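You operate a simulated robot arm through the tools that you are given. There is no shell and no other tool. Be economical: measure what you need, move in short steps, check, and stop when the job is done.

You run a simulated robot arm. Do the job below in one go: nothing can be reset, and whatever is moved stays where it is left.

Task
Turn the white buckle to the carousel's opening and stand it on the KIT mat.
Fine: free the catch to turn, lock it again before you reach in.

It is judged by the outcome, as a careful person would: the job done as asked, and still so three seconds after it is handed in. It fails if anything else is knocked over, pushed out of place, dropped, spilled or broken.

Robot
A 6-joint arm with a two-finger parallel gripper, fixed in place. Base frame: the origin is at the foot of the arm, x ahead of it, y to its left, z up; the work surface is at about z = 800. Lengths are in mm, angles in degrees, forces in N, time in s.
With the tool pointing down near the work surface it reaches from about 240 to 640 mm from the base axis. Its first joint turns from -66.0 to 66.0 degrees. Payload 2.7 kg.
The tool frame sits at the grasp point between the pads (the TCP): z along the fingers, y along the line on which they close. The tips reach 23 mm beyond it. The gripper opens to 94 mm. The fingers are 38 mm wide and 10 mm thick; the gripper's body (54 by 96 mm) begins 39 mm behind the TCP.
Orientation is told as [roll, pitch, yaw] about the base's x, y, z axes, in that order, counted from this pose: with the fingers straight down and closing along the base's y, the tool's x points along the base's -x, its y along +y and its z along -z.

Tools
- The arm moves only by the tool move_arm. Its argument "targets" is a list that holds one entry, the list of rows, each a list of 7 numbers: the shift along the base's x, y, z in mm, then the turn, a rotation vector about the base's x, y, z in degrees, then the gripper command, from -1 (shut) to 1 (fully open), values between in proportion. In form: [[[tx, ty, tz, ax, ay, az, gripper], ...]]. A call has 1 to 12 rows; each row shifts and turns the commanded pose from where the row before left it. Rows are played at 5 a second. More than 50 mm and 8.6 degrees between two rows, or a gripper value outside its range, and nothing of the call is played. Where a pose cannot be reached the arm comes as near as it can. A force on the tool above 40 N (or 10 N above the force at the start of the call, whichever is more), or a blocked arm, ends the call early, and 0.2 s more pass. Each finger travels about 45 mm/s and halts on what it meets, pressing with about 34 N; the grip force reading is that of the motor and also rises with nothing between the fingers. The clock runs only during rows and for 0.2 s after the last one: add rows that do not move to give the fingers time. It gives the time, the measured TCP pose, the force on the tool (base axes), the opening and the grip force at its end, in the units of the frame above (readings bear some noise).
- Cameras (640 x 400 px; columns grow to the right, rows downward): "scene" is fixed at [71.3, -425.7, 1414.6]; the picture's right is [0.82, -0.57, 0.00], its down [-0.29, -0.42, -0.86] and it looks along [0.49, 0.71, -0.50] (base axes); focal length 366 px, centre (320, 200). "wrist" rides on the gripper at [87, 16, -74] in the tool frame; the picture's right is [-0.18, 0.98, 0.00], its down [-0.58, -0.11, -0.81] and it looks along [-0.79, -0.15, 0.59] (tool axes); focal length 243 px, centre (320, 200). There is no depth. A picture from a camera that has moved, and an enlarged one, comes with that camera's place and axes in the base frame and with its lens.
- capture(camera): a new picture of that camera. The clock stands still meanwhile.
- inspect(camera, box): a new picture of the part [left, top, right, bottom] of that camera's present view, enlarged. The clock stands still meanwhile.
- sign_off(): hands the job in; it is judged then, once.

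Go step by step. Nothing tells you positions but the pictures and the camera data: compare them with the known pose of the tool, close in by small moves and look again before you grip or let go. The budget is 120 turns and 64 pictures, counting those below and the enlarged ones. Unless the task says otherwise, let go and move clear before handing in, and close with one line.

The tools are called after "Call:" as name(argument=value, ...) on one line, values as JSON. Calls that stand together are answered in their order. move_arm: Moves the arm, as the interface text tells. Its arguments: {"type":"object","properties":{"targets":{"type":"array","items":{"type":"array","items":{"type":"array","items":{"type":"number"}}}}},"required":["targets"]} The other tools are called the same way: capture (camera) takes a picture; inspect (camera, box) takes an enlarged picture of a part of a camera's view; sign_off () hands the job in.

At the start:

```text
t: 0.0
position: [344.5, 248.1, 1208.2]
ee_rot: [0.0, 0.0, 0.0]
contact_force: [0.2, 0.6, 0.2]
opening: 93.9
grip_force: 0.0
```

scene: 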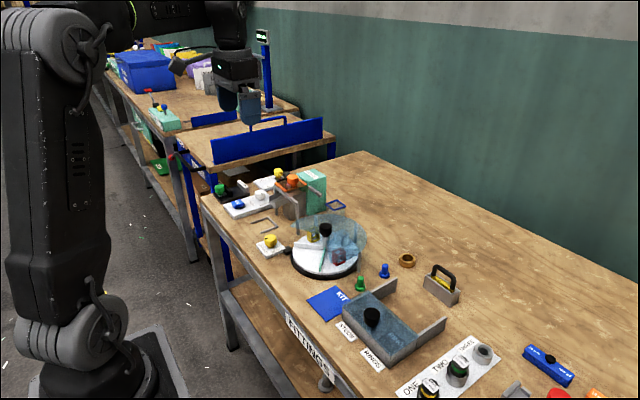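
wrist: 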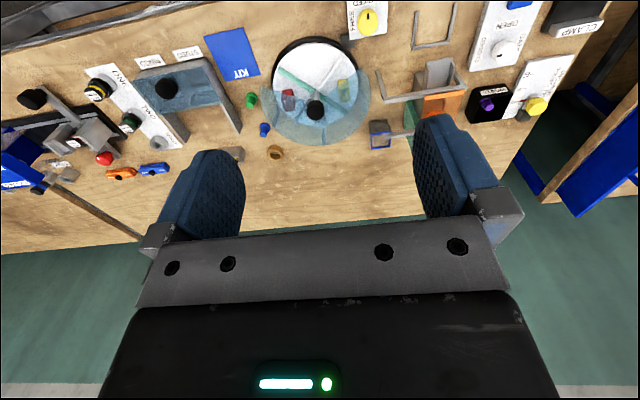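

I see a carousel with a clear dome and a black knob, the blue KIT mat beside it, and several knobs and controls nearby. I'll enlarge these areas first.

Call:
inspect(camera="scene", box=[200, 150, 400, 330])

Call:
inspect(camera="wrist", box=[200, 0, 420, 165])

Call:
inspect(camera="wrist", box=[340, 0, 600, 160])

```text
2.22 times, centred on (300, 240) of scene
camera zoom: at [71.3, -425.7, 1414.6], right [0.82, -0.57, 0.0], down [-0.29, -0.42, -0.86], along [0.49, 0.71, -0.5], focal length 813 px, centre (364, 111)
```

zoom: 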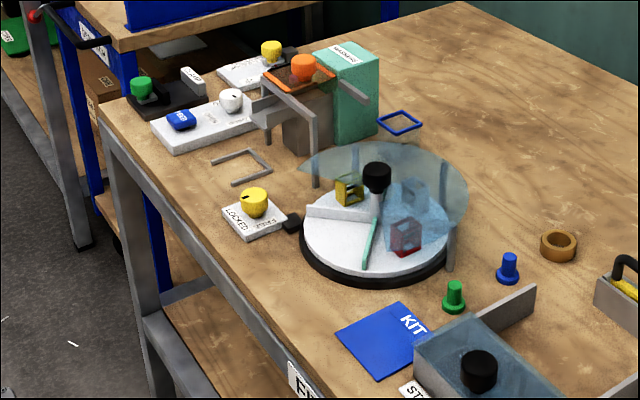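

```text
2.42 times, centred on (310, 82) of wrist
camera zoom: at [256.5, 263.0, 1283.4], right [0.18, 0.98, 0.0], down [0.58, -0.11, 0.81], along [0.79, -0.15, -0.59], focal length 588 px, centre (344, 485)
```

zoom: 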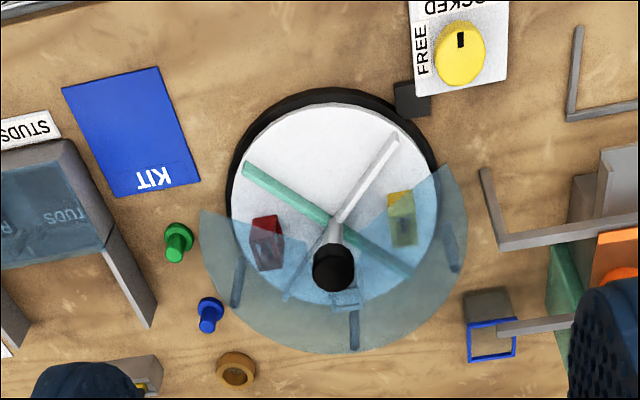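

```text
2.46 times, centred on (470, 80) of wrist
camera zoom: at [256.5, 263.0, 1283.4], right [0.18, 0.98, 0.0], down [0.58, -0.11, 0.81], along [0.79, -0.15, -0.59], focal length 597 px, centre (-49, 495)
```

zoom: 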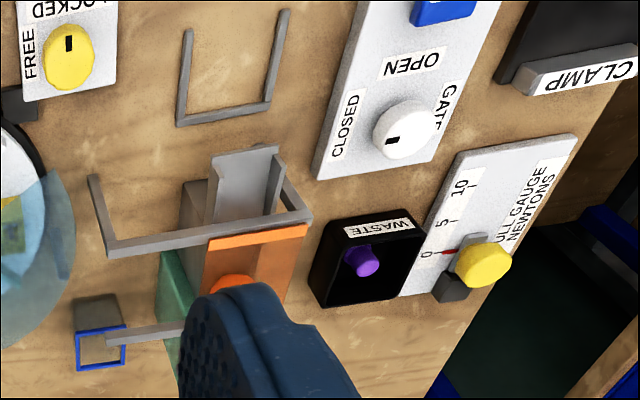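

The catch is the yellow LOCKED/FREE knob near (407,310). The carousel axis is near (497,210), with its black knob at about z 906, and the mat is near (426,67). I'll move in closer for a better view.

Call:
move_arm(targets=[[[0, 0, -50, 0, 0, 0, 1], [0, 0, -50, 0, 0, 0, 1], [0, 0, -30, 0, 0, 0, 1], [-10, 0, 0, 0, 0, 0, 1]]])

Call:
capture(camera="wrist")

```text
t: 1.0
position: [333.5, 247.5, 1079.0]
ee_rot: [0.0, -0.1, 0.0]
contact_force: [-0.9, -0.7, -0.5]
opening: 94.0
grip_force: 0.1
```

```text
58 pictures are left
camera wrist: at [246.1, 263.1, 1153.4], right [0.18, 0.98, 0.0], down [0.58, -0.11, 0.81], along [0.79, -0.15, -0.59], focal length 243 px, centre (320, 200)
```

wrist: 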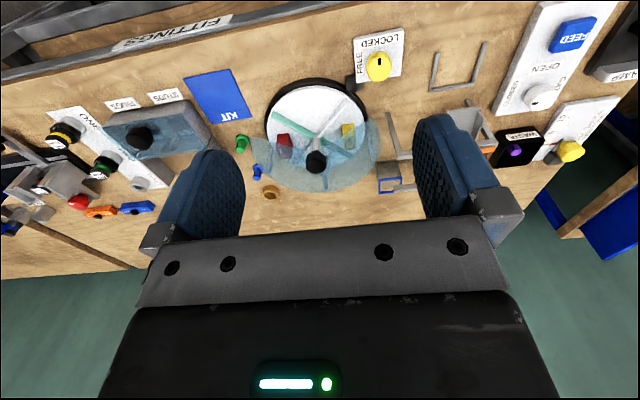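

Call:
inspect(camera="wrist", box=[240, 20, 420, 200])

Call:
inspect(camera="scene", box=[260, 190, 380, 300])

```text
2.22 times, centred on (330, 110) of wrist
camera zoom: at [246.1, 263.1, 1153.4], right [0.18, 0.98, 0.0], down [0.58, -0.11, 0.81], along [0.79, -0.15, -0.59], focal length 539 px, centre (298, 400)
```

zoom: 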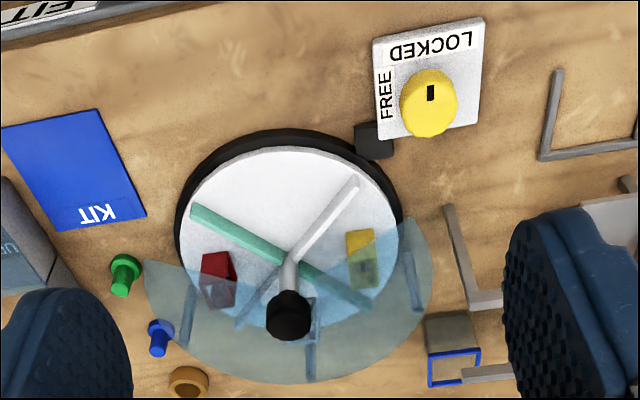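

```text
3.64 times, centred on (320, 245) of scene
camera zoom: at [71.3, -425.7, 1414.6], right [0.82, -0.57, 0.0], down [-0.29, -0.42, -0.86], along [0.49, 0.71, -0.5], focal length 1330 px, centre (320, 36)
```

zoom: 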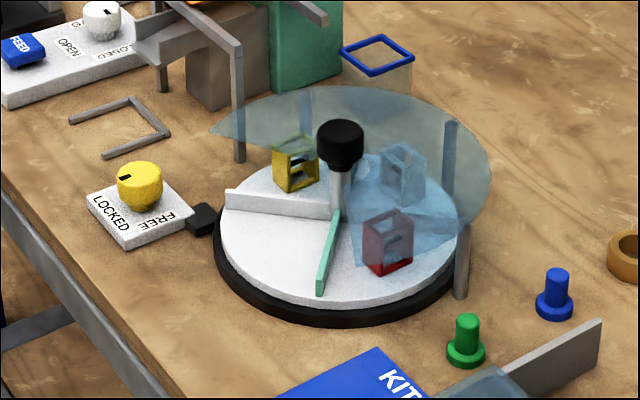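

Four sectors: the empty one faces the opening (toward −x), and the white buckle is opposite, at +x under the cover. I need about 180° of turn. I'll go above the yellow catch first.

Call:
move_arm(targets=[[[30, 20, -40, 0, 0, 0, 1], [30, 20, -40, 0, 0, 0, 1], [14, 20, -40, 0, 0, 0, 1], [0, 0, -40, 0, 0, 0, 0.4], [0, 0, -15, 0, 0, 0, 0.4], [0, 0, 0, 0, 0, 0, 0.4]]])

Call:
capture(camera="wrist")

Call:
capture(camera="scene")

```text
refused: row 1 steps farther than a row can; nothing moved
```

```text
55 pictures are left
camera wrist: at [246.1, 263.1, 1153.4], right [0.18, 0.98, 0.0], down [0.58, -0.11, 0.81], along [0.79, -0.15, -0.59], focal length 243 px, centre (320, 200)
```

wrist: 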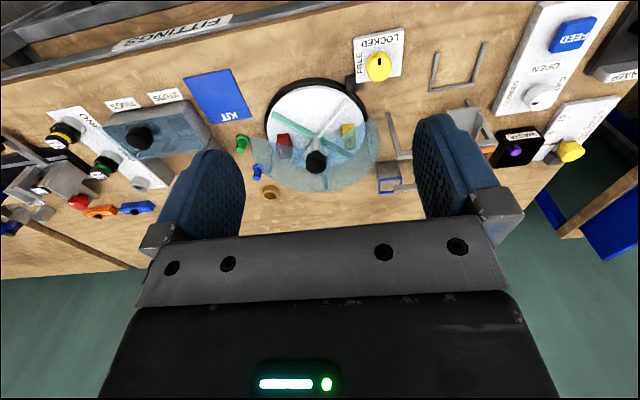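

```text
54 pictures are left
```

scene: 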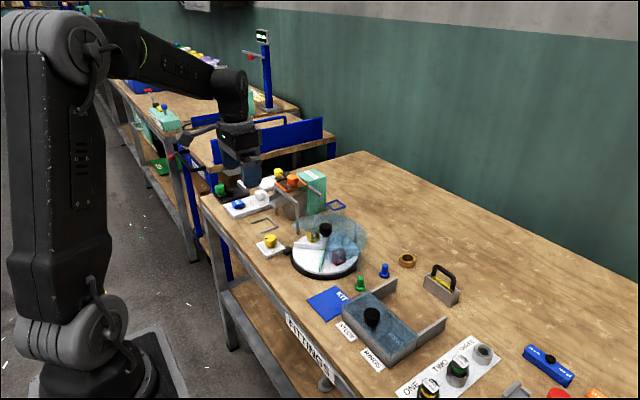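

That step was too long, so nothing moved; I'll use smaller rows to get above the yellow catch.

Call:
move_arm(targets=[[[25, 20, -30, 0, 0, 0, 1], [25, 20, -30, 0, 0, 0, 1], [20, 20, -30, 0, 0, 0, 1], [4, 2, -40, 0, 0, 0, 0.4], [0, 0, -45, 0, 0, 0, 0.4], [0, 0, 0, 0, 0, 0, 0.4]]])

Call:
capture(camera="wrist")

Call:
inspect(camera="scene", box=[200, 150, 400, 300])

```text
t: 2.4
position: [407.4, 309.5, 903.6]
ee_rot: [0.0, 0.0, 0.0]
contact_force: [-0.2, 0.6, -0.1]
opening: 66.0
grip_force: 0.1
```

```text
53 pictures are left
camera wrist: at [319.9, 324.9, 978.4], right [0.18, 0.98, 0.0], down [0.58, -0.11, 0.81], along [0.79, -0.15, -0.59], focal length 243 px, centre (320, 200)
```

wrist: 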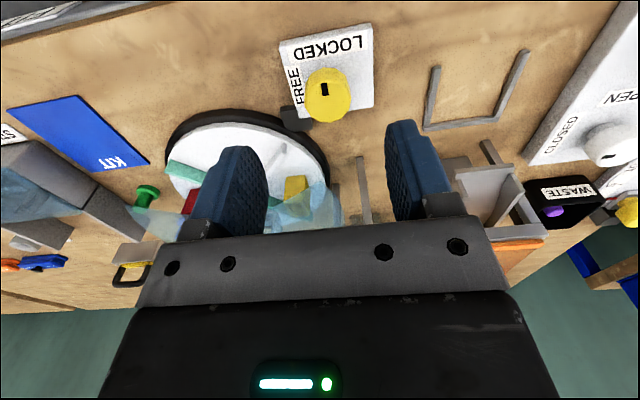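

```text
2.67 times, centred on (300, 225) of scene
camera zoom: at [71.3, -425.7, 1414.6], right [0.82, -0.57, 0.0], down [-0.29, -0.42, -0.86], along [0.49, 0.71, -0.5], focal length 976 px, centre (373, 133)
```

zoom: 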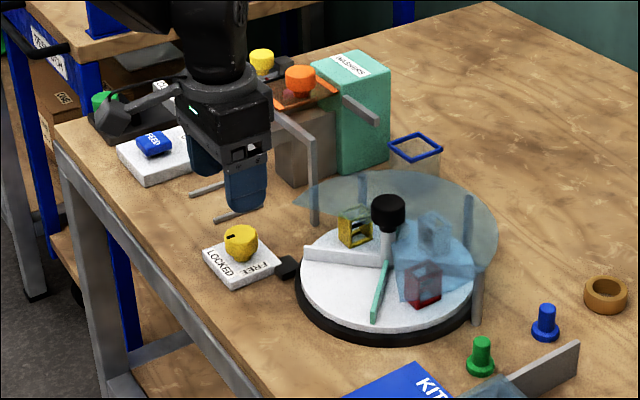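

The knob top appears near (400, 314, 835). I'll shift, come down part way and look.

Call:
move_arm(targets=[[[-7, 5, -20, 0, 0, 0, 0.3], [0, 0, -15, 0, 0, 0, 0.3], [0, 0, 0, 0, 0, 0, 0.3]]])

Call:
capture(camera="wrist")

Call:
inspect(camera="scene", box=[220, 170, 340, 280])

```text
t: 3.2
position: [400.3, 314.2, 867.9]
ee_rot: [-0.1, 0.1, 0.0]
contact_force: [-0.5, 0.2, 0.4]
opening: 61.3
grip_force: 0.1
```

```text
51 pictures are left
camera wrist: at [312.7, 329.3, 943.5], right [0.18, 0.98, 0.0], down [0.58, -0.11, 0.81], along [0.79, -0.15, -0.59], focal length 243 px, centre (320, 200)
```

wrist: 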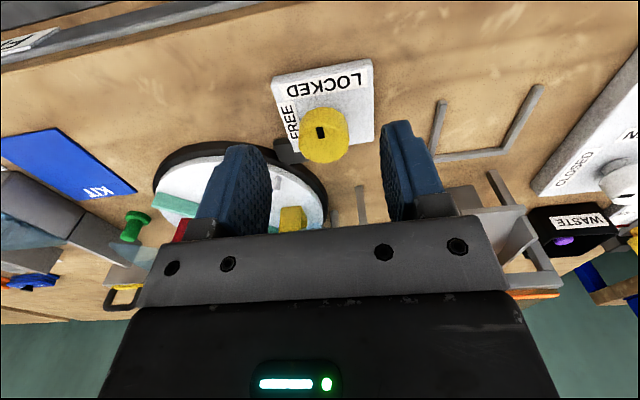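

```text
3.64 times, centred on (280, 225) of scene
camera zoom: at [71.3, -425.7, 1414.6], right [0.82, -0.57, 0.0], down [-0.29, -0.42, -0.86], along [0.49, 0.71, -0.5], focal length 1330 px, centre (466, 109)
```

zoom: 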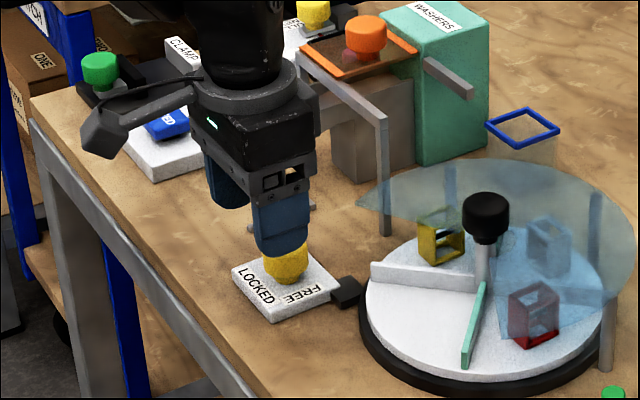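

The knob lies between the fingers. I'll descend to TCP z≈842 and close gently.

Call:
move_arm(targets=[[[-4, 1, -13, 0, 0, 0, 0.3], [0, 0, -12, 0, 0, 0, 0.3], [0, 0, 0, 0, 0, 0, 0.3]]])

Call:
capture(camera="wrist")

Call:
inspect(camera="scene", box=[220, 170, 340, 280])

```text
t: 4.0
position: [397.3, 314.8, 844.1]
ee_rot: [0.0, -0.1, 0.1]
contact_force: [0.3, 0.0, 0.4]
opening: 61.2
grip_force: 0.1
```

```text
49 pictures are left
camera wrist: at [309.7, 330.3, 919.0], right [0.18, 0.98, 0.0], down [0.58, -0.11, 0.81], along [0.79, -0.15, -0.59], focal length 243 px, centre (320, 200)
```

wrist: 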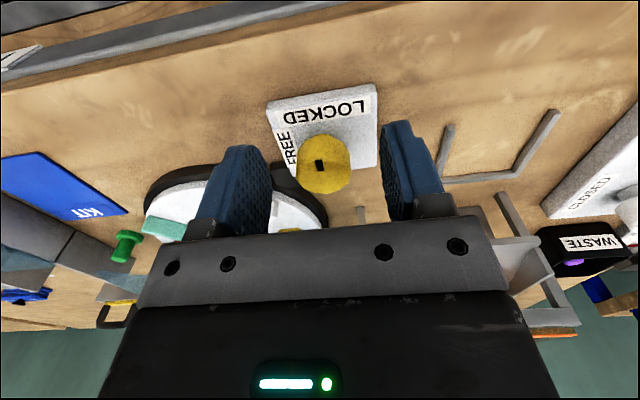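

```text
3.64 times, centred on (280, 225) of scene
camera zoom: at [71.3, -425.7, 1414.6], right [0.82, -0.57, 0.0], down [-0.29, -0.42, -0.86], along [0.49, 0.71, -0.5], focal length 1330 px, centre (466, 109)
```

zoom: 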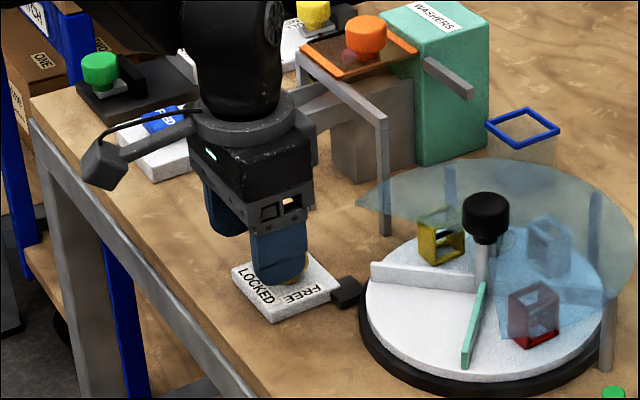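

Overlap with the knob seems shallow, so I'll lower 5 mm more and close.

Call:
move_arm(targets=[[[1, 0, -5, 0, 0, 0, 0.3], [0, 0, 0, 0, 0, 0, -0.1], [0, 0, 0, 0, 0, 0, -0.5], [0, 0, 0, 0, 0, 0, -0.6], [0, 0, 0, 0, 0, 0, -0.6]]])

Call:
inspect(camera="wrist", box=[200, 60, 460, 240])

```text
t: 5.2
position: [398.2, 313.7, 838.7]
ee_rot: [-0.2, 0.1, -0.1]
contact_force: [1.5, -20.7, 6.1]
opening: 33.4
grip_force: 45.4
```

```text
2.22 times, centred on (330, 150) of wrist
camera zoom: at [311.0, 328.9, 914.1], right [0.19, 0.98, 0.0], down [0.58, -0.11, 0.81], along [0.79, -0.15, -0.59], focal length 539 px, centre (298, 311)
```

zoom: 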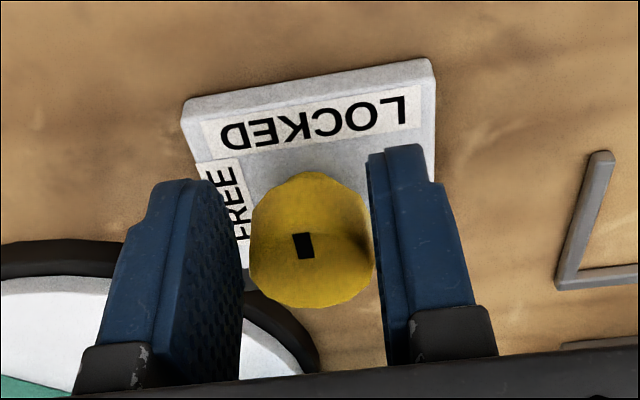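

Gripped at 33 mm with a sideways load, so the knob sits slightly toward −y. I'll ease over a bit.

Call:
move_arm(targets=[[[0, -1.5, 0, 0, 0, 0, -0.6], [0, 0, 0, 0, 0, 0, -0.6]]])

```text
t: 5.8
position: [398.4, 312.6, 838.8]
ee_rot: [-0.1, 0.0, 0.0]
contact_force: [0.2, -19.1, 5.3]
opening: 33.3
grip_force: 45.0
```

Call:
move_arm(targets=[[[0, -2, 0, 0, 0, 0, -0.6], [0, -1, 0, 0, 0, 0, -0.6], [0, 0, 0, 0, 0, 0, -0.6]]])

Call:
inspect(camera="wrist", box=[200, 60, 460, 240])

```text
t: 6.6
position: [397.9, 313.6, 839.0]
ee_rot: [0.2, -0.2, 0.0]
contact_force: [1.3, 7.5, -1.8]
opening: 33.3
grip_force: 44.7
```

```text
2.22 times, centred on (330, 150) of wrist
camera zoom: at [310.2, 327.8, 913.7], right [0.18, 0.98, 0.0], down [0.58, -0.11, 0.81], along [0.79, -0.14, -0.59], focal length 539 px, centre (298, 311)
```

zoom: 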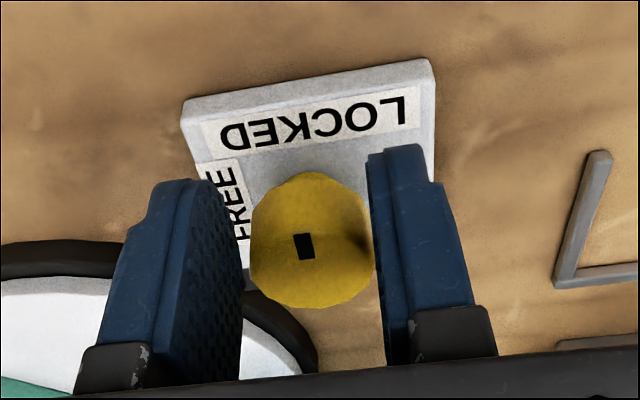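

Now nearly centred. I'll turn counterclockwise (from LOCKED at −x toward FREE at −y), in steps.

Call:
move_arm(targets=[[[0, 0.7, 0, 0, 0, 8, -0.6], [0, 0, 0, 0, 0, 8, -0.6], [0, 0, 0, 0, 0, 8, -0.6], [0, 0, 0, 0, 0, 0, -0.6]]])

Call:
inspect(camera="wrist", box=[200, 60, 460, 240])

```text
t: 7.3
position: [397.9, 308.0, 839.5]
ee_rot: [-0.4, 0.4, 16.9]
contact_force: [-5.3, -5.2, 7.2]
opening: 33.1
grip_force: 45.1
stopped in row 3: the force on the tool passed its limit (the readings are from after the stop); the commanded pose is now the measured one
```

```text
2.22 times, centred on (330, 150) of wrist
camera zoom: at [310.7, 297.4, 914.4], right [-0.11, 0.99, -0.01], down [0.59, 0.07, 0.8], along [0.8, 0.08, -0.6], focal length 539 px, centre (298, 311)
```

zoom: 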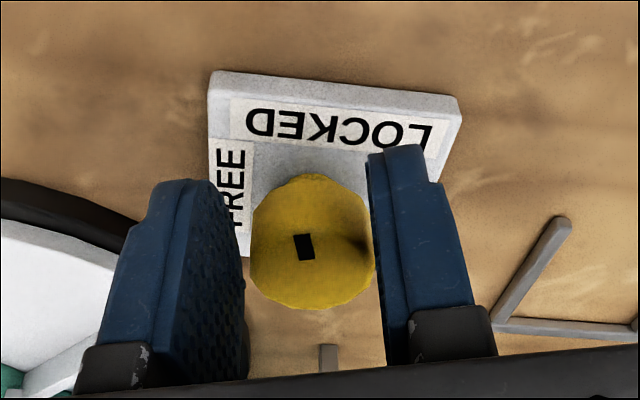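

The knob turned 17°, but the TCP drifted, so the knob's axis is further in +x than my grip centre. I'll open, re-centre on it, go slightly lower and regrip.

Call:
move_arm(targets=[[[0, 0, 0, 0, 0, 0, 0.2], [0, 0, 0, 0, 0, 0, 0.2], [0, 0, 0, 0, 0, 0, 0.2], [7, 2, -2, 0, 0, 0, 0.2], [0, 0, 0, 0, 0, 0, 0.2]]])

Call:
inspect(camera="wrist", box=[200, 60, 460, 240])

Call:
inspect(camera="scene", box=[220, 190, 320, 270])

```text
t: 8.5
position: [406.1, 310.8, 835.7]
ee_rot: [-0.3, 0.3, 17.0]
contact_force: [-1.1, -0.1, 0.5]
opening: 56.4
grip_force: 0.1
```

```text
2.22 times, centred on (330, 150) of wrist
camera zoom: at [317.8, 299.9, 911.7], right [-0.11, 0.99, -0.01], down [0.59, 0.07, 0.8], along [0.8, 0.08, -0.6], focal length 539 px, centre (298, 311)
```

zoom: 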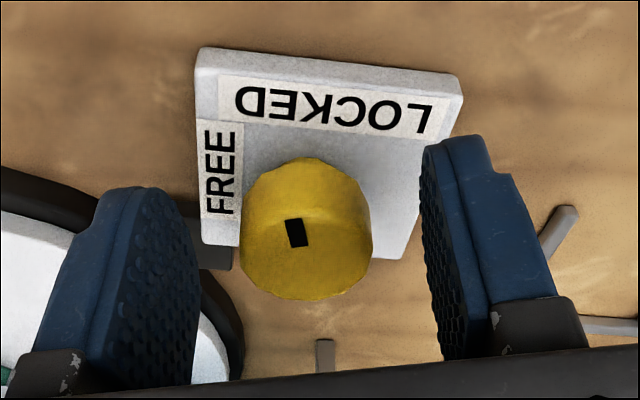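

```text
5.00 times, centred on (270, 230) of scene
camera zoom: at [71.3, -425.7, 1414.6], right [0.82, -0.57, 0.0], down [-0.29, -0.42, -0.86], along [0.49, 0.71, -0.5], focal length 1829 px, centre (570, 50)
```

zoom: 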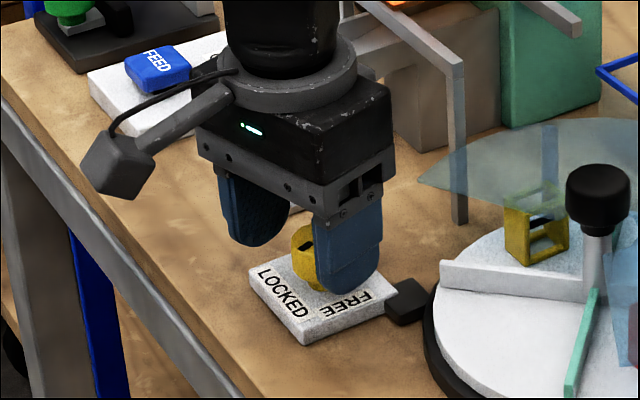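

Call:
move_arm(targets=[[[-1, -1, 0, 0, 0, 0, -0.2], [0, 0, 0, 0, 0, 0, -0.6], [0, 0, 0, 0, 0, 0, -0.6], [0, 0, 0, 0, 0, 0, -0.6]]])

```text
t: 9.5
position: [404.8, 309.2, 836.8]
ee_rot: [-0.3, 0.3, 17.0]
contact_force: [0.2, 4.3, -3.5]
opening: 33.6
grip_force: 45.3
```

Call:
move_arm(targets=[[[0, 0.5, 0, 0, 0, 7, -0.6], [0, 0, 0, 0, 0, 7, -0.6], [0, 0, 0, 0, 0, 7, -0.6], [0, 0, 0, 0, 0, 7, -0.6]]])

Call:
inspect(camera="wrist", box=[200, 60, 460, 240])

```text
t: 10.4
position: [408.3, 304.8, 835.9]
ee_rot: [-0.6, 0.5, 41.5]
contact_force: [0.2, -7.1, 2.4]
opening: 33.5
grip_force: 45.3
stopped in row 4: the force on the tool passed its limit (the readings are from after the stop); the commanded pose is now the measured one
```

```text
2.22 times, centred on (330, 150) of wrist
camera zoom: at [331.4, 259.2, 912.0], right [-0.51, 0.86, -0.01], down [0.51, 0.31, 0.8], along [0.69, 0.41, -0.6], focal length 539 px, centre (298, 311)
```

zoom: 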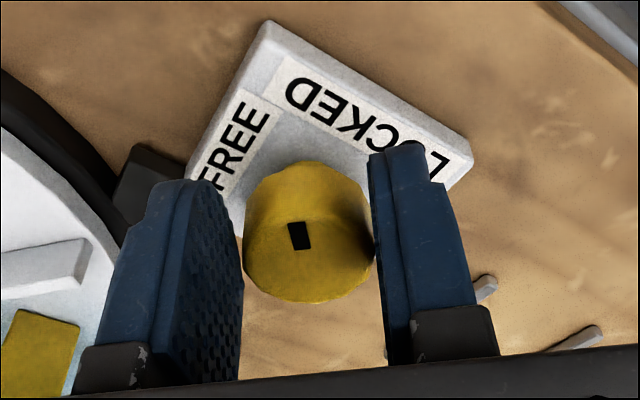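

Both partial turns imply the true axis is near (416, 314). I'll release, re-centre there, and regrip a little lower.

Call:
move_arm(targets=[[[0, 0, 0, 0, 0, 0, 0.2], [0, 0, 0, 0, 0, 0, 0.2], [0, 0, 0, 0, 0, 0, 0.2], [8, 9, 0, 0, 0, 0, 0.2], [0, 0, -2, 0, 0, 0, 0.2], [0, 0, 0, 0, 0, 0, 0.2]]])

Call:
inspect(camera="wrist", box=[200, 60, 460, 240])

Call:
inspect(camera="scene", box=[240, 210, 310, 260])

```text
t: 11.8
position: [416.3, 313.4, 834.1]
ee_rot: [-0.6, 0.6, 41.7]
contact_force: [-0.3, 0.6, 0.1]
opening: 56.0
grip_force: 0.2
```

```text
2.22 times, centred on (330, 150) of wrist
camera zoom: at [339.5, 268.4, 909.4], right [-0.51, 0.86, -0.01], down [0.51, 0.32, 0.8], along [0.69, 0.41, -0.6], focal length 539 px, centre (298, 311)
```

zoom: 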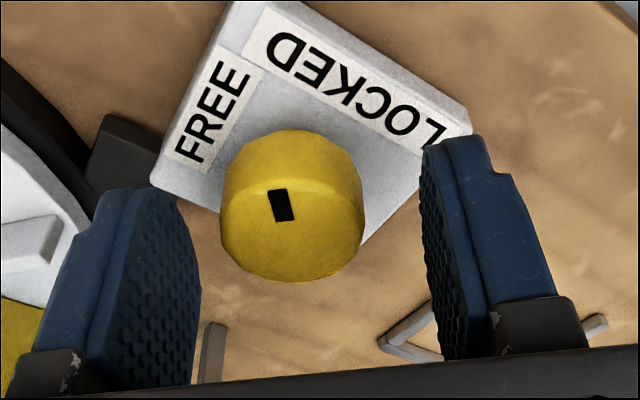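

```text
8.00 times, centred on (275, 235) of scene
camera zoom: at [71.3, -425.7, 1414.6], right [0.82, -0.57, 0.0], down [-0.29, -0.42, -0.86], along [0.49, 0.71, -0.5], focal length 2927 px, centre (680, -80)
```

zoom: 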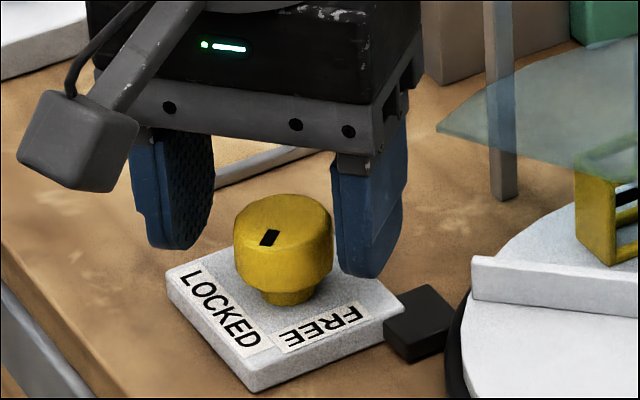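

Triangulating over the different yaws also gives an axis near (415, 312), so I'm centred. I'll close here and check the side load.

Call:
move_arm(targets=[[[0, 0, 0, 0, 0, 0, -0.2], [0, 0, 0, 0, 0, 0, -0.6], [0, 0, 0, 0, 0, 0, -0.6], [0, 0, 0, 0, 0, 0, -0.6]]])

Call:
inspect(camera="scene", box=[240, 210, 310, 260])

```text
t: 12.8
position: [417.6, 313.0, 834.6]
ee_rot: [-0.6, 0.7, 41.4]
contact_force: [13.5, -12.0, -2.1]
opening: 33.6
grip_force: 44.9
```

```text
8.00 times, centred on (275, 235) of scene
camera zoom: at [71.6, -426.0, 1414.5], right [0.82, -0.57, 0.0], down [-0.29, -0.42, -0.86], along [0.49, 0.71, -0.5], focal length 2927 px, centre (680, -80)
```

zoom: 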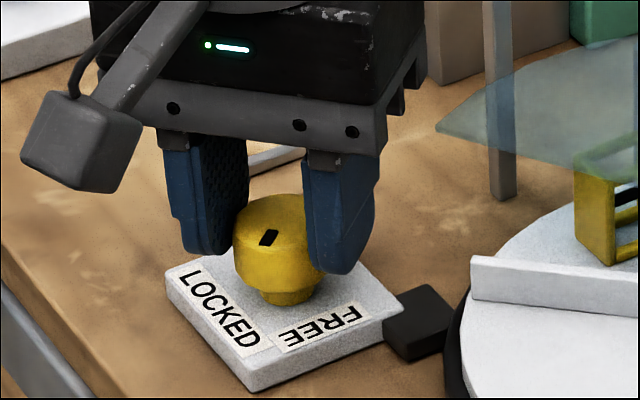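

The fingers sit on the knob's far side, so the true axis is a bit back toward (410, 307). I'll open a little, shift back, and regrip.

Call:
move_arm(targets=[[[0, 0, 0, 0, 0, 0, -0.1], [0, 0, 0, 0, 0, 0, -0.1], [-7, -5, 0, 0, 0, 0, -0.1], [0, 0, 0, 0, 0, 0, -0.6], [0, 0, 0, 0, 0, 0, -0.6], [0, 0, 0, 0, 0, 0, -0.6]]])

Call:
inspect(camera="scene", box=[240, 210, 310, 260])

```text
t: 14.2
position: [410.2, 306.7, 834.7]
ee_rot: [-0.6, 0.6, 41.4]
contact_force: [18.3, -21.6, 1.1]
opening: 34.0
grip_force: 45.2
```

```text
8.00 times, centred on (275, 235) of scene
camera zoom: at [71.6, -426.2, 1414.5], right [0.82, -0.57, 0.0], down [-0.29, -0.41, -0.86], along [0.49, 0.71, -0.5], focal length 2927 px, centre (680, -80)
```

zoom: 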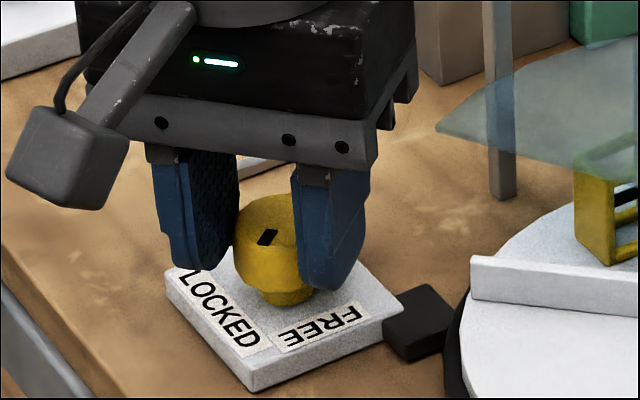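

Call:
move_arm(targets=[[[1, -1.5, 0, 0, 0, 0, -0.6], [1, -1, 0, 0, 0, 0, -0.6], [0, 0, 0, 0, 0, 0, -0.6]]])

```text
t: 15.0
position: [410.5, 305.4, 834.0]
ee_rot: [-0.6, 0.6, 41.6]
contact_force: [5.7, -8.0, -1.8]
opening: 33.6
grip_force: 44.6
```

Call:
move_arm(targets=[[[0.6, -0.6, 0, 0, 0, 5, -0.6], [0, 0, 0, 0, 0, 5, -0.6], [0, 0, 0, 0, 0, 5, -0.6], [0, 0, 0, 0, 0, 5, -0.6], [0, 0, 0, 0, 0, 5, -0.6], [0, 0, 0, 0, 0, 0, -0.6]]])

Call:
inspect(camera="wrist", box=[200, 60, 460, 240])

```text
t: 16.4
position: [414.0, 302.8, 834.6]
ee_rot: [-0.6, 0.7, 66.5]
contact_force: [27.8, -16.4, -13.2]
opening: 33.5
grip_force: 45.0
```

```text
2.22 times, centred on (330, 150) of wrist
camera zoom: at [362.9, 230.8, 909.8], right [-0.83, 0.56, -0.01], down [0.33, 0.5, 0.8], along [0.46, 0.66, -0.6], focal length 539 px, centre (298, 311)
```

zoom: 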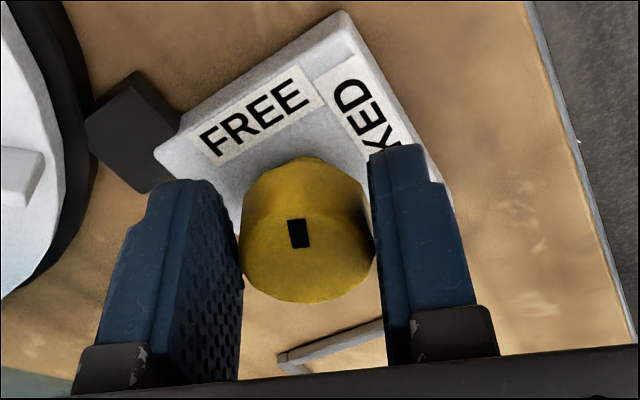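

The catch follows and the bolt is withdrawing. I'll relieve the side load and finish the turn.

Call:
move_arm(targets=[[[3, -1.5, 0.5, 0, 0, 0, -0.6], [0.5, 0, 0, 0, 0, 5, -0.6], [0.5, 0, 0, 0, 0, 5, -0.6], [0.5, 0, 0, 0, 0, 5, -0.6], [0.5, 0, 0, 0, 0, 5, -0.6], [0, 0, 0, 0, 0, 4, -0.6], [0, 0, 0, 0, 0, 0, -0.6]]])

Call:
inspect(camera="wrist", box=[200, 60, 460, 240])

```text
t: 18.0
position: [418.4, 302.0, 834.4]
ee_rot: [-0.6, 0.6, 90.5]
contact_force: [22.9, -16.0, -13.1]
opening: 33.3
grip_force: 44.8
```

```text
2.22 times, centred on (330, 150) of wrist
camera zoom: at [400.8, 215.8, 909.9], right [-0.98, 0.18, -0.01], down [0.1, 0.59, 0.8], along [0.15, 0.79, -0.6], focal length 539 px, centre (298, 311)
```

zoom: 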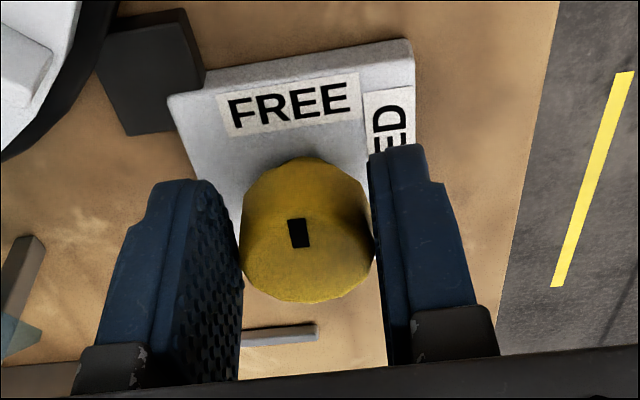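

The pointer is on FREE. I'll release, rise clear and check.

Call:
move_arm(targets=[[[0, 0, 0, 0, 0, 0, 0.2], [0, 0, 0, 0, 0, 0, 0.2], [0, 0, 0, 0, 0, 0, 0.2], [0, 0, 40, 0, 0, 0, 0.2], [0, 0, 45, 0, 0, 0, 0.2], [0, 0, 45, 0, 0, 0, 0.2], [-20, 0, 30, 0, 0, 0, 0.2]]])

Call:
inspect(camera="scene", box=[230, 180, 370, 290])

Call:
capture(camera="wrist")

```text
t: 19.6
position: [396.0, 307.3, 995.7]
ee_rot: [-0.5, 0.6, 90.5]
contact_force: [0.0, 0.1, -0.4]
opening: 56.5
grip_force: 0.0
```

```text
3.64 times, centred on (300, 235) of scene
camera zoom: at [71.2, -425.7, 1414.6], right [0.82, -0.57, 0.0], down [-0.29, -0.42, -0.86], along [0.49, 0.71, -0.5], focal length 1330 px, centre (393, 73)
```

zoom: 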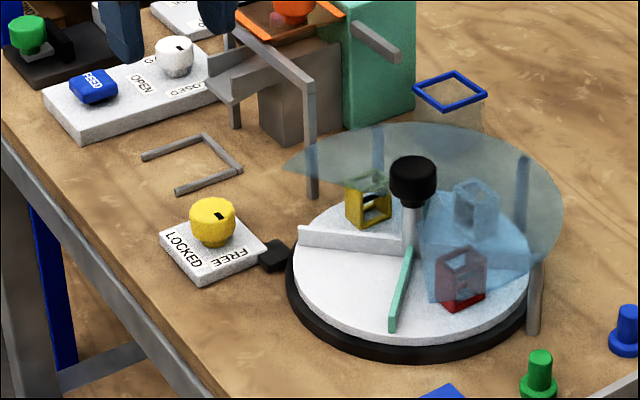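

```text
34 pictures are left
camera wrist: at [379.8, 220.2, 1071.0], right [-0.98, 0.17, -0.01], down [0.1, 0.59, 0.8], along [0.15, 0.79, -0.6], focal length 243 px, centre (320, 200)
```

wrist: 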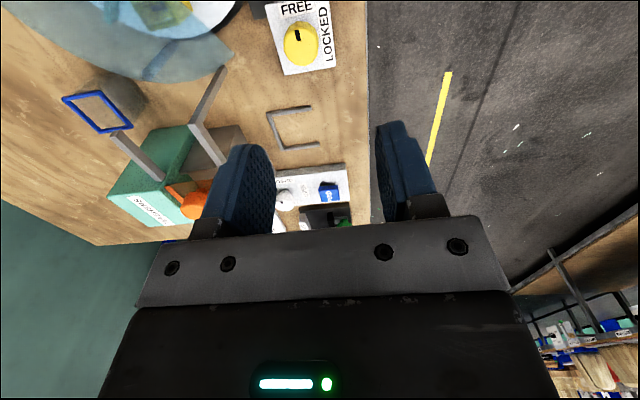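

The catch is FREE (pointer toward FREE). Next I'll go over the carousel's black knob, near (505, 203), and view it with the gripper above.

Call:
move_arm(targets=[[[28, -25, 0, 0, 0, -5, 0.2], [28, -25, 0, 0, 0, -8, 0.2], [28, -26, 0, 0, 0, -8, 0.2], [25, -26, 0, 0, 0, -8, 0.2], [0, 0, -10, 0, 0, -8, 0.2], [0, 0, -10, 0, 0, -8, 0.2], [0, 0, -15, 0, 0, 0, 0.2], [0, 0, 0, 0, 0, 0, 0.2]]])

Call:
capture(camera="wrist")

Call:
inspect(camera="scene", box=[260, 160, 380, 260])

```text
t: 21.4
position: [505.4, 202.4, 960.3]
ee_rot: [-0.6, 0.6, 45.5]
contact_force: [-0.4, 0.8, 0.1]
opening: 56.3
grip_force: 0.0
```

```text
33 pictures are left
camera wrist: at [433.0, 151.9, 1035.5], right [-0.57, 0.82, -0.01], down [0.49, 0.35, 0.8], along [0.66, 0.45, -0.6], focal length 243 px, centre (320, 200)
```

wrist: 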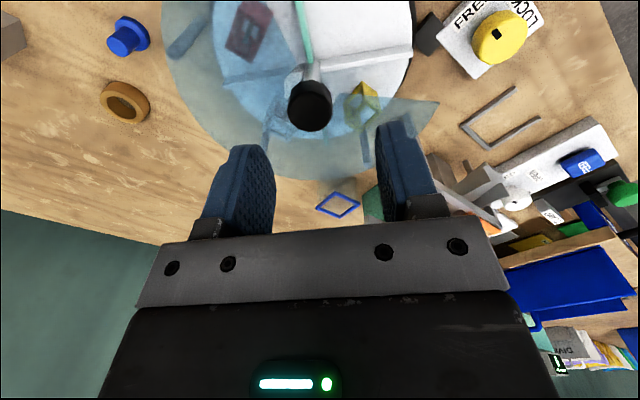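

```text
4.00 times, centred on (320, 210) of scene
camera zoom: at [71.3, -425.7, 1414.6], right [0.82, -0.57, 0.0], down [-0.29, -0.42, -0.86], along [0.49, 0.71, -0.5], focal length 1464 px, centre (320, 160)
```

zoom: 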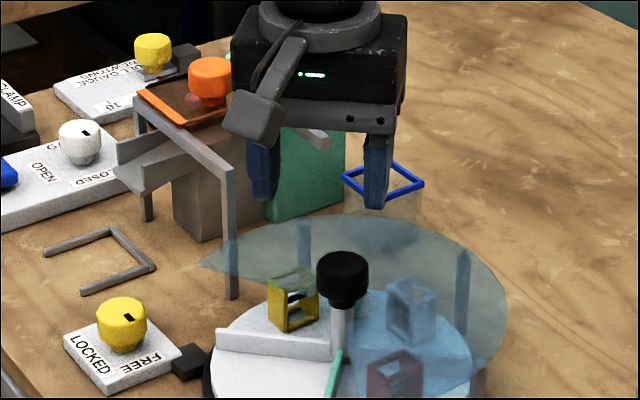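

The knob looks to be near (512, 201) with its top around z 890. I'll shift, descend partway and look again.

Call:
move_arm(targets=[[[7, -1, -15, 0, 0, 0, 0.3], [0, 0, -15, 0, 0, 0, 0.3], [0, 0, 0, 0, 0, 0, 0.3]]])

Call:
capture(camera="wrist")

Call:
inspect(camera="scene", box=[270, 170, 370, 250])

```text
t: 22.2
position: [514.1, 200.5, 928.5]
ee_rot: [-0.7, 0.7, 45.5]
contact_force: [0.5, 0.4, -0.7]
opening: 61.4
grip_force: 0.2
```

```text
31 pictures are left
camera wrist: at [440.9, 151.0, 1004.8], right [-0.57, 0.82, -0.01], down [0.48, 0.35, 0.8], along [0.66, 0.45, -0.6], focal length 243 px, centre (320, 200)
```

wrist: 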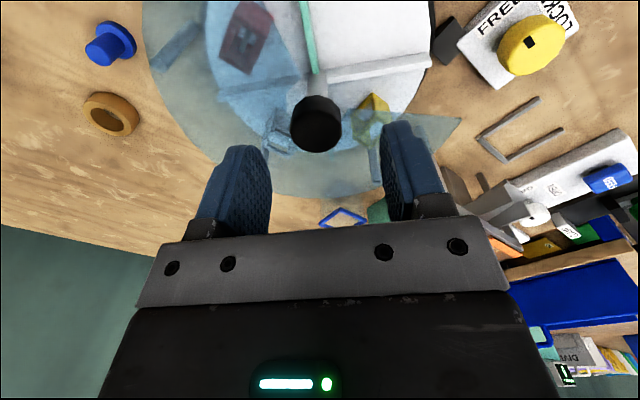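

```text
5.00 times, centred on (320, 210) of scene
camera zoom: at [71.3, -425.7, 1414.6], right [0.82, -0.57, 0.0], down [-0.29, -0.42, -0.86], along [0.49, 0.71, -0.5], focal length 1829 px, centre (320, 150)
```

zoom: 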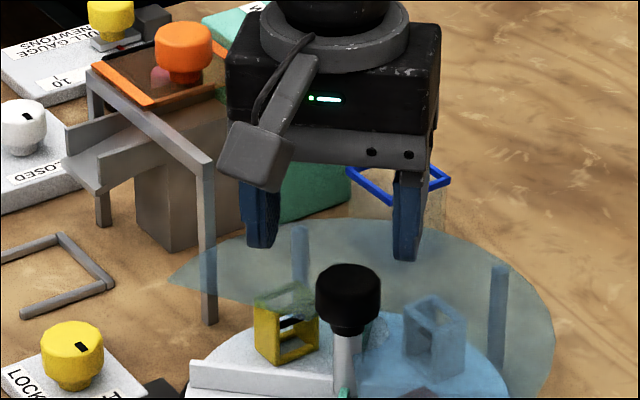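

The knob top seems to be near (518, 200, 882). I'll shift a few mm and lower so the tips sit around z 870, staying above the cover.

Call:
move_arm(targets=[[[4, -1, -15, 0, 0, 0, 0.3], [0, 0, -12, 0, 0, 0, 0.3], [0, 0, -8, 0, 0, 0, 0.3], [0, 0, 0, 0, 0, 0, 0.3]]])

Call:
capture(camera="wrist")

Call:
inspect(camera="scene", box=[270, 170, 370, 250])

```text
t: 23.2
position: [516.6, 200.7, 894.5]
ee_rot: [-0.6, 0.6, 45.6]
contact_force: [0.5, 0.3, 0.1]
opening: 60.8
grip_force: 0.1
```

```text
29 pictures are left
camera wrist: at [443.4, 149.9, 970.5], right [-0.57, 0.82, -0.01], down [0.48, 0.35, 0.8], along [0.66, 0.45, -0.6], focal length 243 px, centre (320, 200)
```

wrist: 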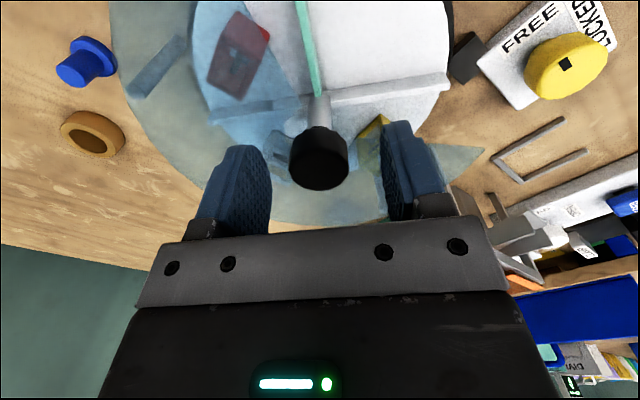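

```text
5.00 times, centred on (320, 210) of scene
camera zoom: at [71.3, -425.7, 1414.6], right [0.82, -0.57, 0.0], down [-0.29, -0.42, -0.86], along [0.49, 0.71, -0.5], focal length 1829 px, centre (320, 150)
```

zoom: 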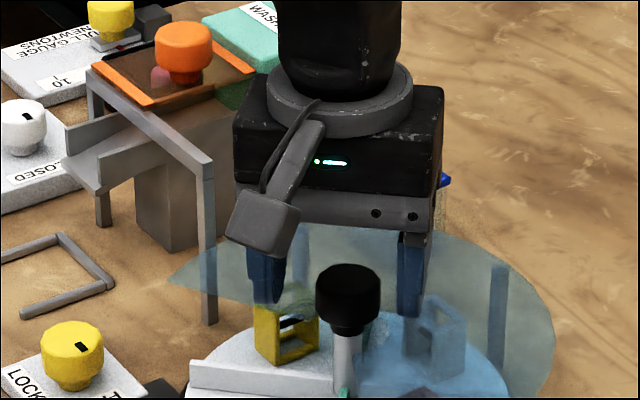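

The knob is between the fingers, slightly toward +x/−y. I'll nudge over and close.

Call:
move_arm(targets=[[[4, -2, -2, 0, 0, 0, 0.3], [0, 0, 0, 0, 0, 0, -0.1], [0, 0, 0, 0, 0, 0, -0.4], [0, 0, 0, 0, 0, 0, -0.6], [0, 0, 0, 0, 0, 0, -0.6]]])

Call:
inspect(camera="scene", box=[270, 180, 370, 260])

```text
t: 24.4
position: [520.3, 200.1, 892.9]
ee_rot: [-0.4, 0.5, 45.7]
contact_force: [-12.4, 11.5, 3.8]
opening: 32.8
grip_force: 44.8
```

```text
5.00 times, centred on (320, 220) of scene
camera zoom: at [70.9, -425.4, 1414.7], right [0.82, -0.57, 0.0], down [-0.29, -0.42, -0.86], along [0.49, 0.71, -0.5], focal length 1829 px, centre (320, 100)
```

zoom: 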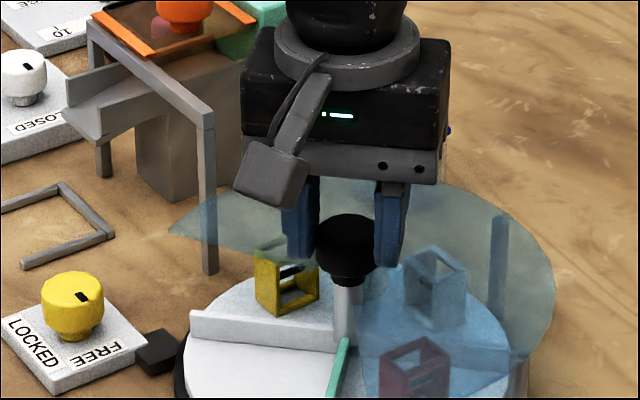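

Gripped. I'll ease the side load and try turning clockwise, slowly.

Call:
move_arm(targets=[[[-1, 1, 0, 0, 0, 0, -0.6], [0, 0, 0, 0, 0, -4, -0.6], [0, 0, 0, 0, 0, -4, -0.6], [0, 0, 0, 0, 0, -4, -0.6], [0, 0, 0, 0, 0, -4, -0.6], [0, 0, 0, 0, 0, 0, -0.6]]])

Call:
capture(camera="wrist")

```text
t: 25.8
position: [518.3, 201.2, 892.5]
ee_rot: [-0.5, 0.6, 29.6]
contact_force: [-7.2, 21.7, 0.8]
opening: 32.7
grip_force: 45.3
```

```text
26 pictures are left
camera wrist: at [434.5, 172.8, 968.0], right [-0.32, 0.95, -0.01], down [0.56, 0.2, 0.8], along [0.76, 0.26, -0.6], focal length 243 px, centre (320, 200)
```

wrist: 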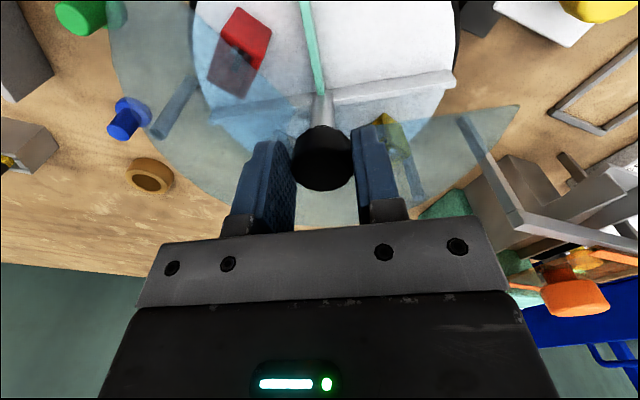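

The carousel turns with the knob. I'll continue clockwise, easing the side load as I go.

Call:
move_arm(targets=[[[-0.7, 1.5, 0, 0, 0, 0, -0.6], [0, 0, 0, 0, 0, -4, -0.6], [0, 0, 0, 0, 0, -5, -0.6], [0, 0, 0, 0, 0, -5, -0.6], [0, 0, 0, 0, 0, -5, -0.6], [0, 0, 0, 0, 0, -5, -0.6], [0, 0, 0, 0, 0, -4, -0.6], [0, 0, 0, 0, 0, 0, -0.6]]])

```text
t: 27.6
position: [517.3, 204.2, 891.7]
ee_rot: [-0.3, 0.5, 1.7]
contact_force: [1.6, 33.7, -12.1]
opening: 32.7
grip_force: 45.1
```

Call:
move_arm(targets=[[[0, 2, 0.5, 0, 0, 0, -0.6], [0, 1.5, 0, 0, 0, -4, -0.6], [0, 0.5, 0, 0, 0, -5, -0.6], [0, 0.5, 0, 0, 0, -5, -0.6], [0, 0, 0, 0, 0, -5, -0.6], [0, 0, 0, 0, 0, -5, -0.6], [0, 0, 0, 0, 0, -4, -0.6], [0, 0, 0, 0, 0, 0, -0.6]]])

Call:
capture(camera="wrist")

```text
t: 29.4
position: [517.3, 207.8, 893.0]
ee_rot: [-0.3, 0.6, -26.5]
contact_force: [12.5, 32.0, -23.0]
opening: 32.7
grip_force: 44.9
```

```text
25 pictures are left
camera wrist: at [448.0, 260.6, 968.4], right [0.6, 0.8, -0.01], down [0.48, -0.36, 0.8], along [0.64, -0.49, -0.6], focal length 243 px, centre (320, 200)
```

wrist: 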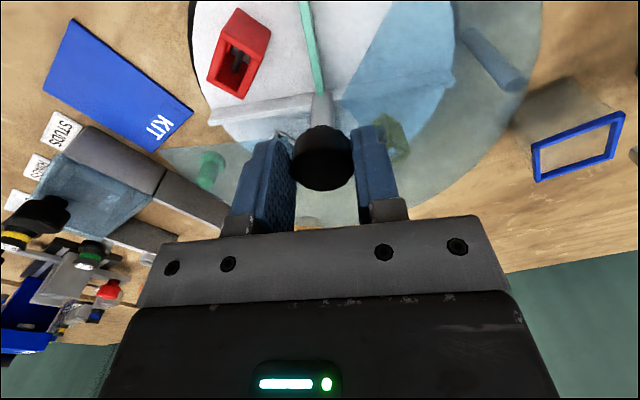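

Red is now coming to the opening. I'll continue, shifting toward the axis.

Call:
move_arm(targets=[[[0.8, 2, 0.5, 0, 0, 0, -0.6], [0.5, 1, 0.5, 0, 0, -4, -0.6], [0.5, 0.5, 0, 0, 0, -5, -0.6], [0.5, 0.5, 0, 0, 0, -5, -0.6], [0.5, 0, 0, 0, 0, -5, -0.6], [0.5, 0, 0, 0, 0, -5, -0.6], [0.5, 0, 0, 0, 0, -5, -0.6], [0, 0, 0, 0, 0, -5, -0.6], [0, 0, 0, 0, 0, -4, -0.6], [0, 0, 0, 0, 0, 0, -0.6]]])

```text
t: 31.6
position: [520.8, 211.9, 892.5]
ee_rot: [-0.4, 0.8, -64.5]
contact_force: [11.2, 27.4, -27.8]
opening: 32.7
grip_force: 45.2
```

Call:
move_arm(targets=[[[0.5, 1.5, 1, 0, 0, 0, -0.6], [0.5, 1, 0.5, 0, 0, -4, -0.6], [0.5, 0.5, 0, 0, 0, -5, -0.6], [0.5, 0, 0, 0, 0, -5, -0.6], [0.5, 0, 0, 0, 0, -5, -0.6], [0.5, 0, 0, 0, 0, -5, -0.6], [0.5, 0, 0, 0, 0, -5, -0.6], [0.5, 0, 0, 0, 0, -4, -0.6], [0, 0, 0, 0, 0, 0, -0.6]]])

Call:
capture(camera="wrist")

```text
t: 33.6
position: [526.1, 211.3, 893.5]
ee_rot: [-0.7, 0.5, -97.5]
contact_force: [8.5, 10.2, -32.0]
opening: 32.7
grip_force: 45.1
```

```text
24 pictures are left
camera wrist: at [553.5, 294.3, 968.9], right [0.95, -0.31, -0.01], down [-0.18, -0.57, 0.8], along [-0.26, -0.76, -0.6], focal length 243 px, centre (320, 200)
```

wrist: 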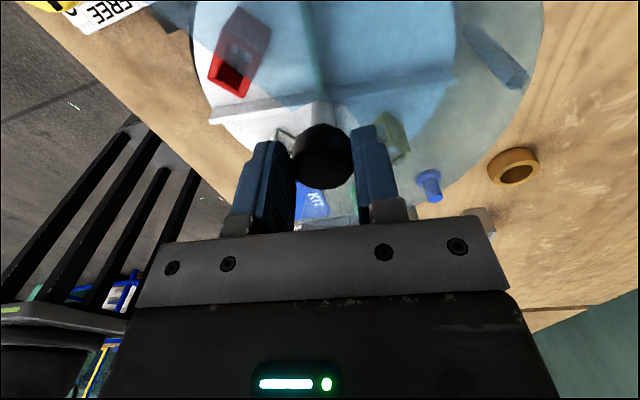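

The rotation is holding well, about 143° done. I'll lower slightly to relieve the vertical load and carry on to 180°.

Call:
move_arm(targets=[[[0.5, 0, -2, 0, 0, 0, -0.6], [0.5, 0, -0.5, 0, 0, -4, -0.6], [0.7, -0.3, 0, 0, 0, -5, -0.6], [0.7, -0.3, 0, 0, 0, -5, -0.6], [0.7, -0.4, 0, 0, 0, -5, -0.6], [0.5, -0.5, 0, 0, 0, -5, -0.6], [0.5, -0.6, 0, 0, 0, -5, -0.6], [0.5, -0.6, 0, 0, 0, -5, -0.6], [0, -0.5, 0, 0, 0, -3, -0.6], [0, 0, 0, 0, 0, 0, -0.6]]])

Call:
inspect(camera="scene", box=[245, 180, 385, 290])

```text
t: 35.8
position: [531.3, 210.9, 892.3]
ee_rot: [-0.6, 0.6, -134.5]
contact_force: [-10.4, 14.0, -2.6]
opening: 32.4
grip_force: 44.8
```

```text
3.64 times, centred on (315, 235) of scene
camera zoom: at [71.1, -425.3, 1414.8], right [0.82, -0.57, 0.0], down [-0.29, -0.42, -0.86], along [0.49, 0.71, -0.51], focal length 1330 px, centre (338, 73)
```

zoom: 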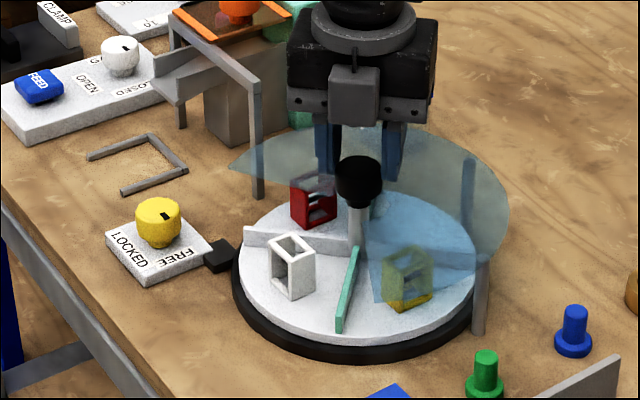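

The white buckle now faces the opening. I'll release the knob, rise, unwind, and go back to the catch at (418, 313) to lock it again.

Call:
move_arm(targets=[[[0, 0, 0, 0, 0, 0, 0], [0, 0, 0, 0, 0, 0, 0.2], [0, 0, 0, 0, 0, 0, 0.2], [0, 0, 0, 0, 0, 0, 0.2], [0, 0, 35, 0, 0, 0, 0.2], [0, 0, 40, 0, 0, 4, 0.2], [0, 0, 10, 0, 0, 8, 0.2], [-10, 10, 0, 0, 0, 8, 0.2], [-10, 10, 0, 0, 0, 8, 0.2], [-10, 10, 0, 0, 0, 8, 0.2], [-10, 10, 0, 0, 0, 8, 0.2], [-10, 10, 0, 0, 0, 8, 0.2]]])

Call:
move_arm(targets=[[[-10, 10, 0, 0, 0, 8, 0.2], [-10, 10, 0, 0, 0, 8, 0.2], [-10, 10, 0, 0, 0, 8, 0.2], [-10, 8, 0, 0, 0, 8, 0.2], [-10, 8, 0, 0, 0, 8, 0.2], [-8, 7, 0, 0, 0, 8, 0.2], [-5, 0, 0, 0, 0, 8, 0.2], [0, 0, 0, 0, 0, 8, 0.2], [0, 0, 0, 0, 0, 8, 0.2], [0, 0, 0, 0, 0, 8, 0.2], [0, 0, 0, 0, 0, 2, 0.2]]])

```text
t: 38.4
position: [480.4, 259.7, 977.4]
ee_rot: [-0.6, 0.6, -82.3]
contact_force: [-0.1, -0.9, 0.0]
opening: 56.3
grip_force: 0.0
```

```text
t: 40.8
position: [418.3, 311.3, 976.5]
ee_rot: [-0.6, 0.6, -0.3]
contact_force: [-0.3, -0.6, 0.0]
opening: 56.4
grip_force: 0.1
```

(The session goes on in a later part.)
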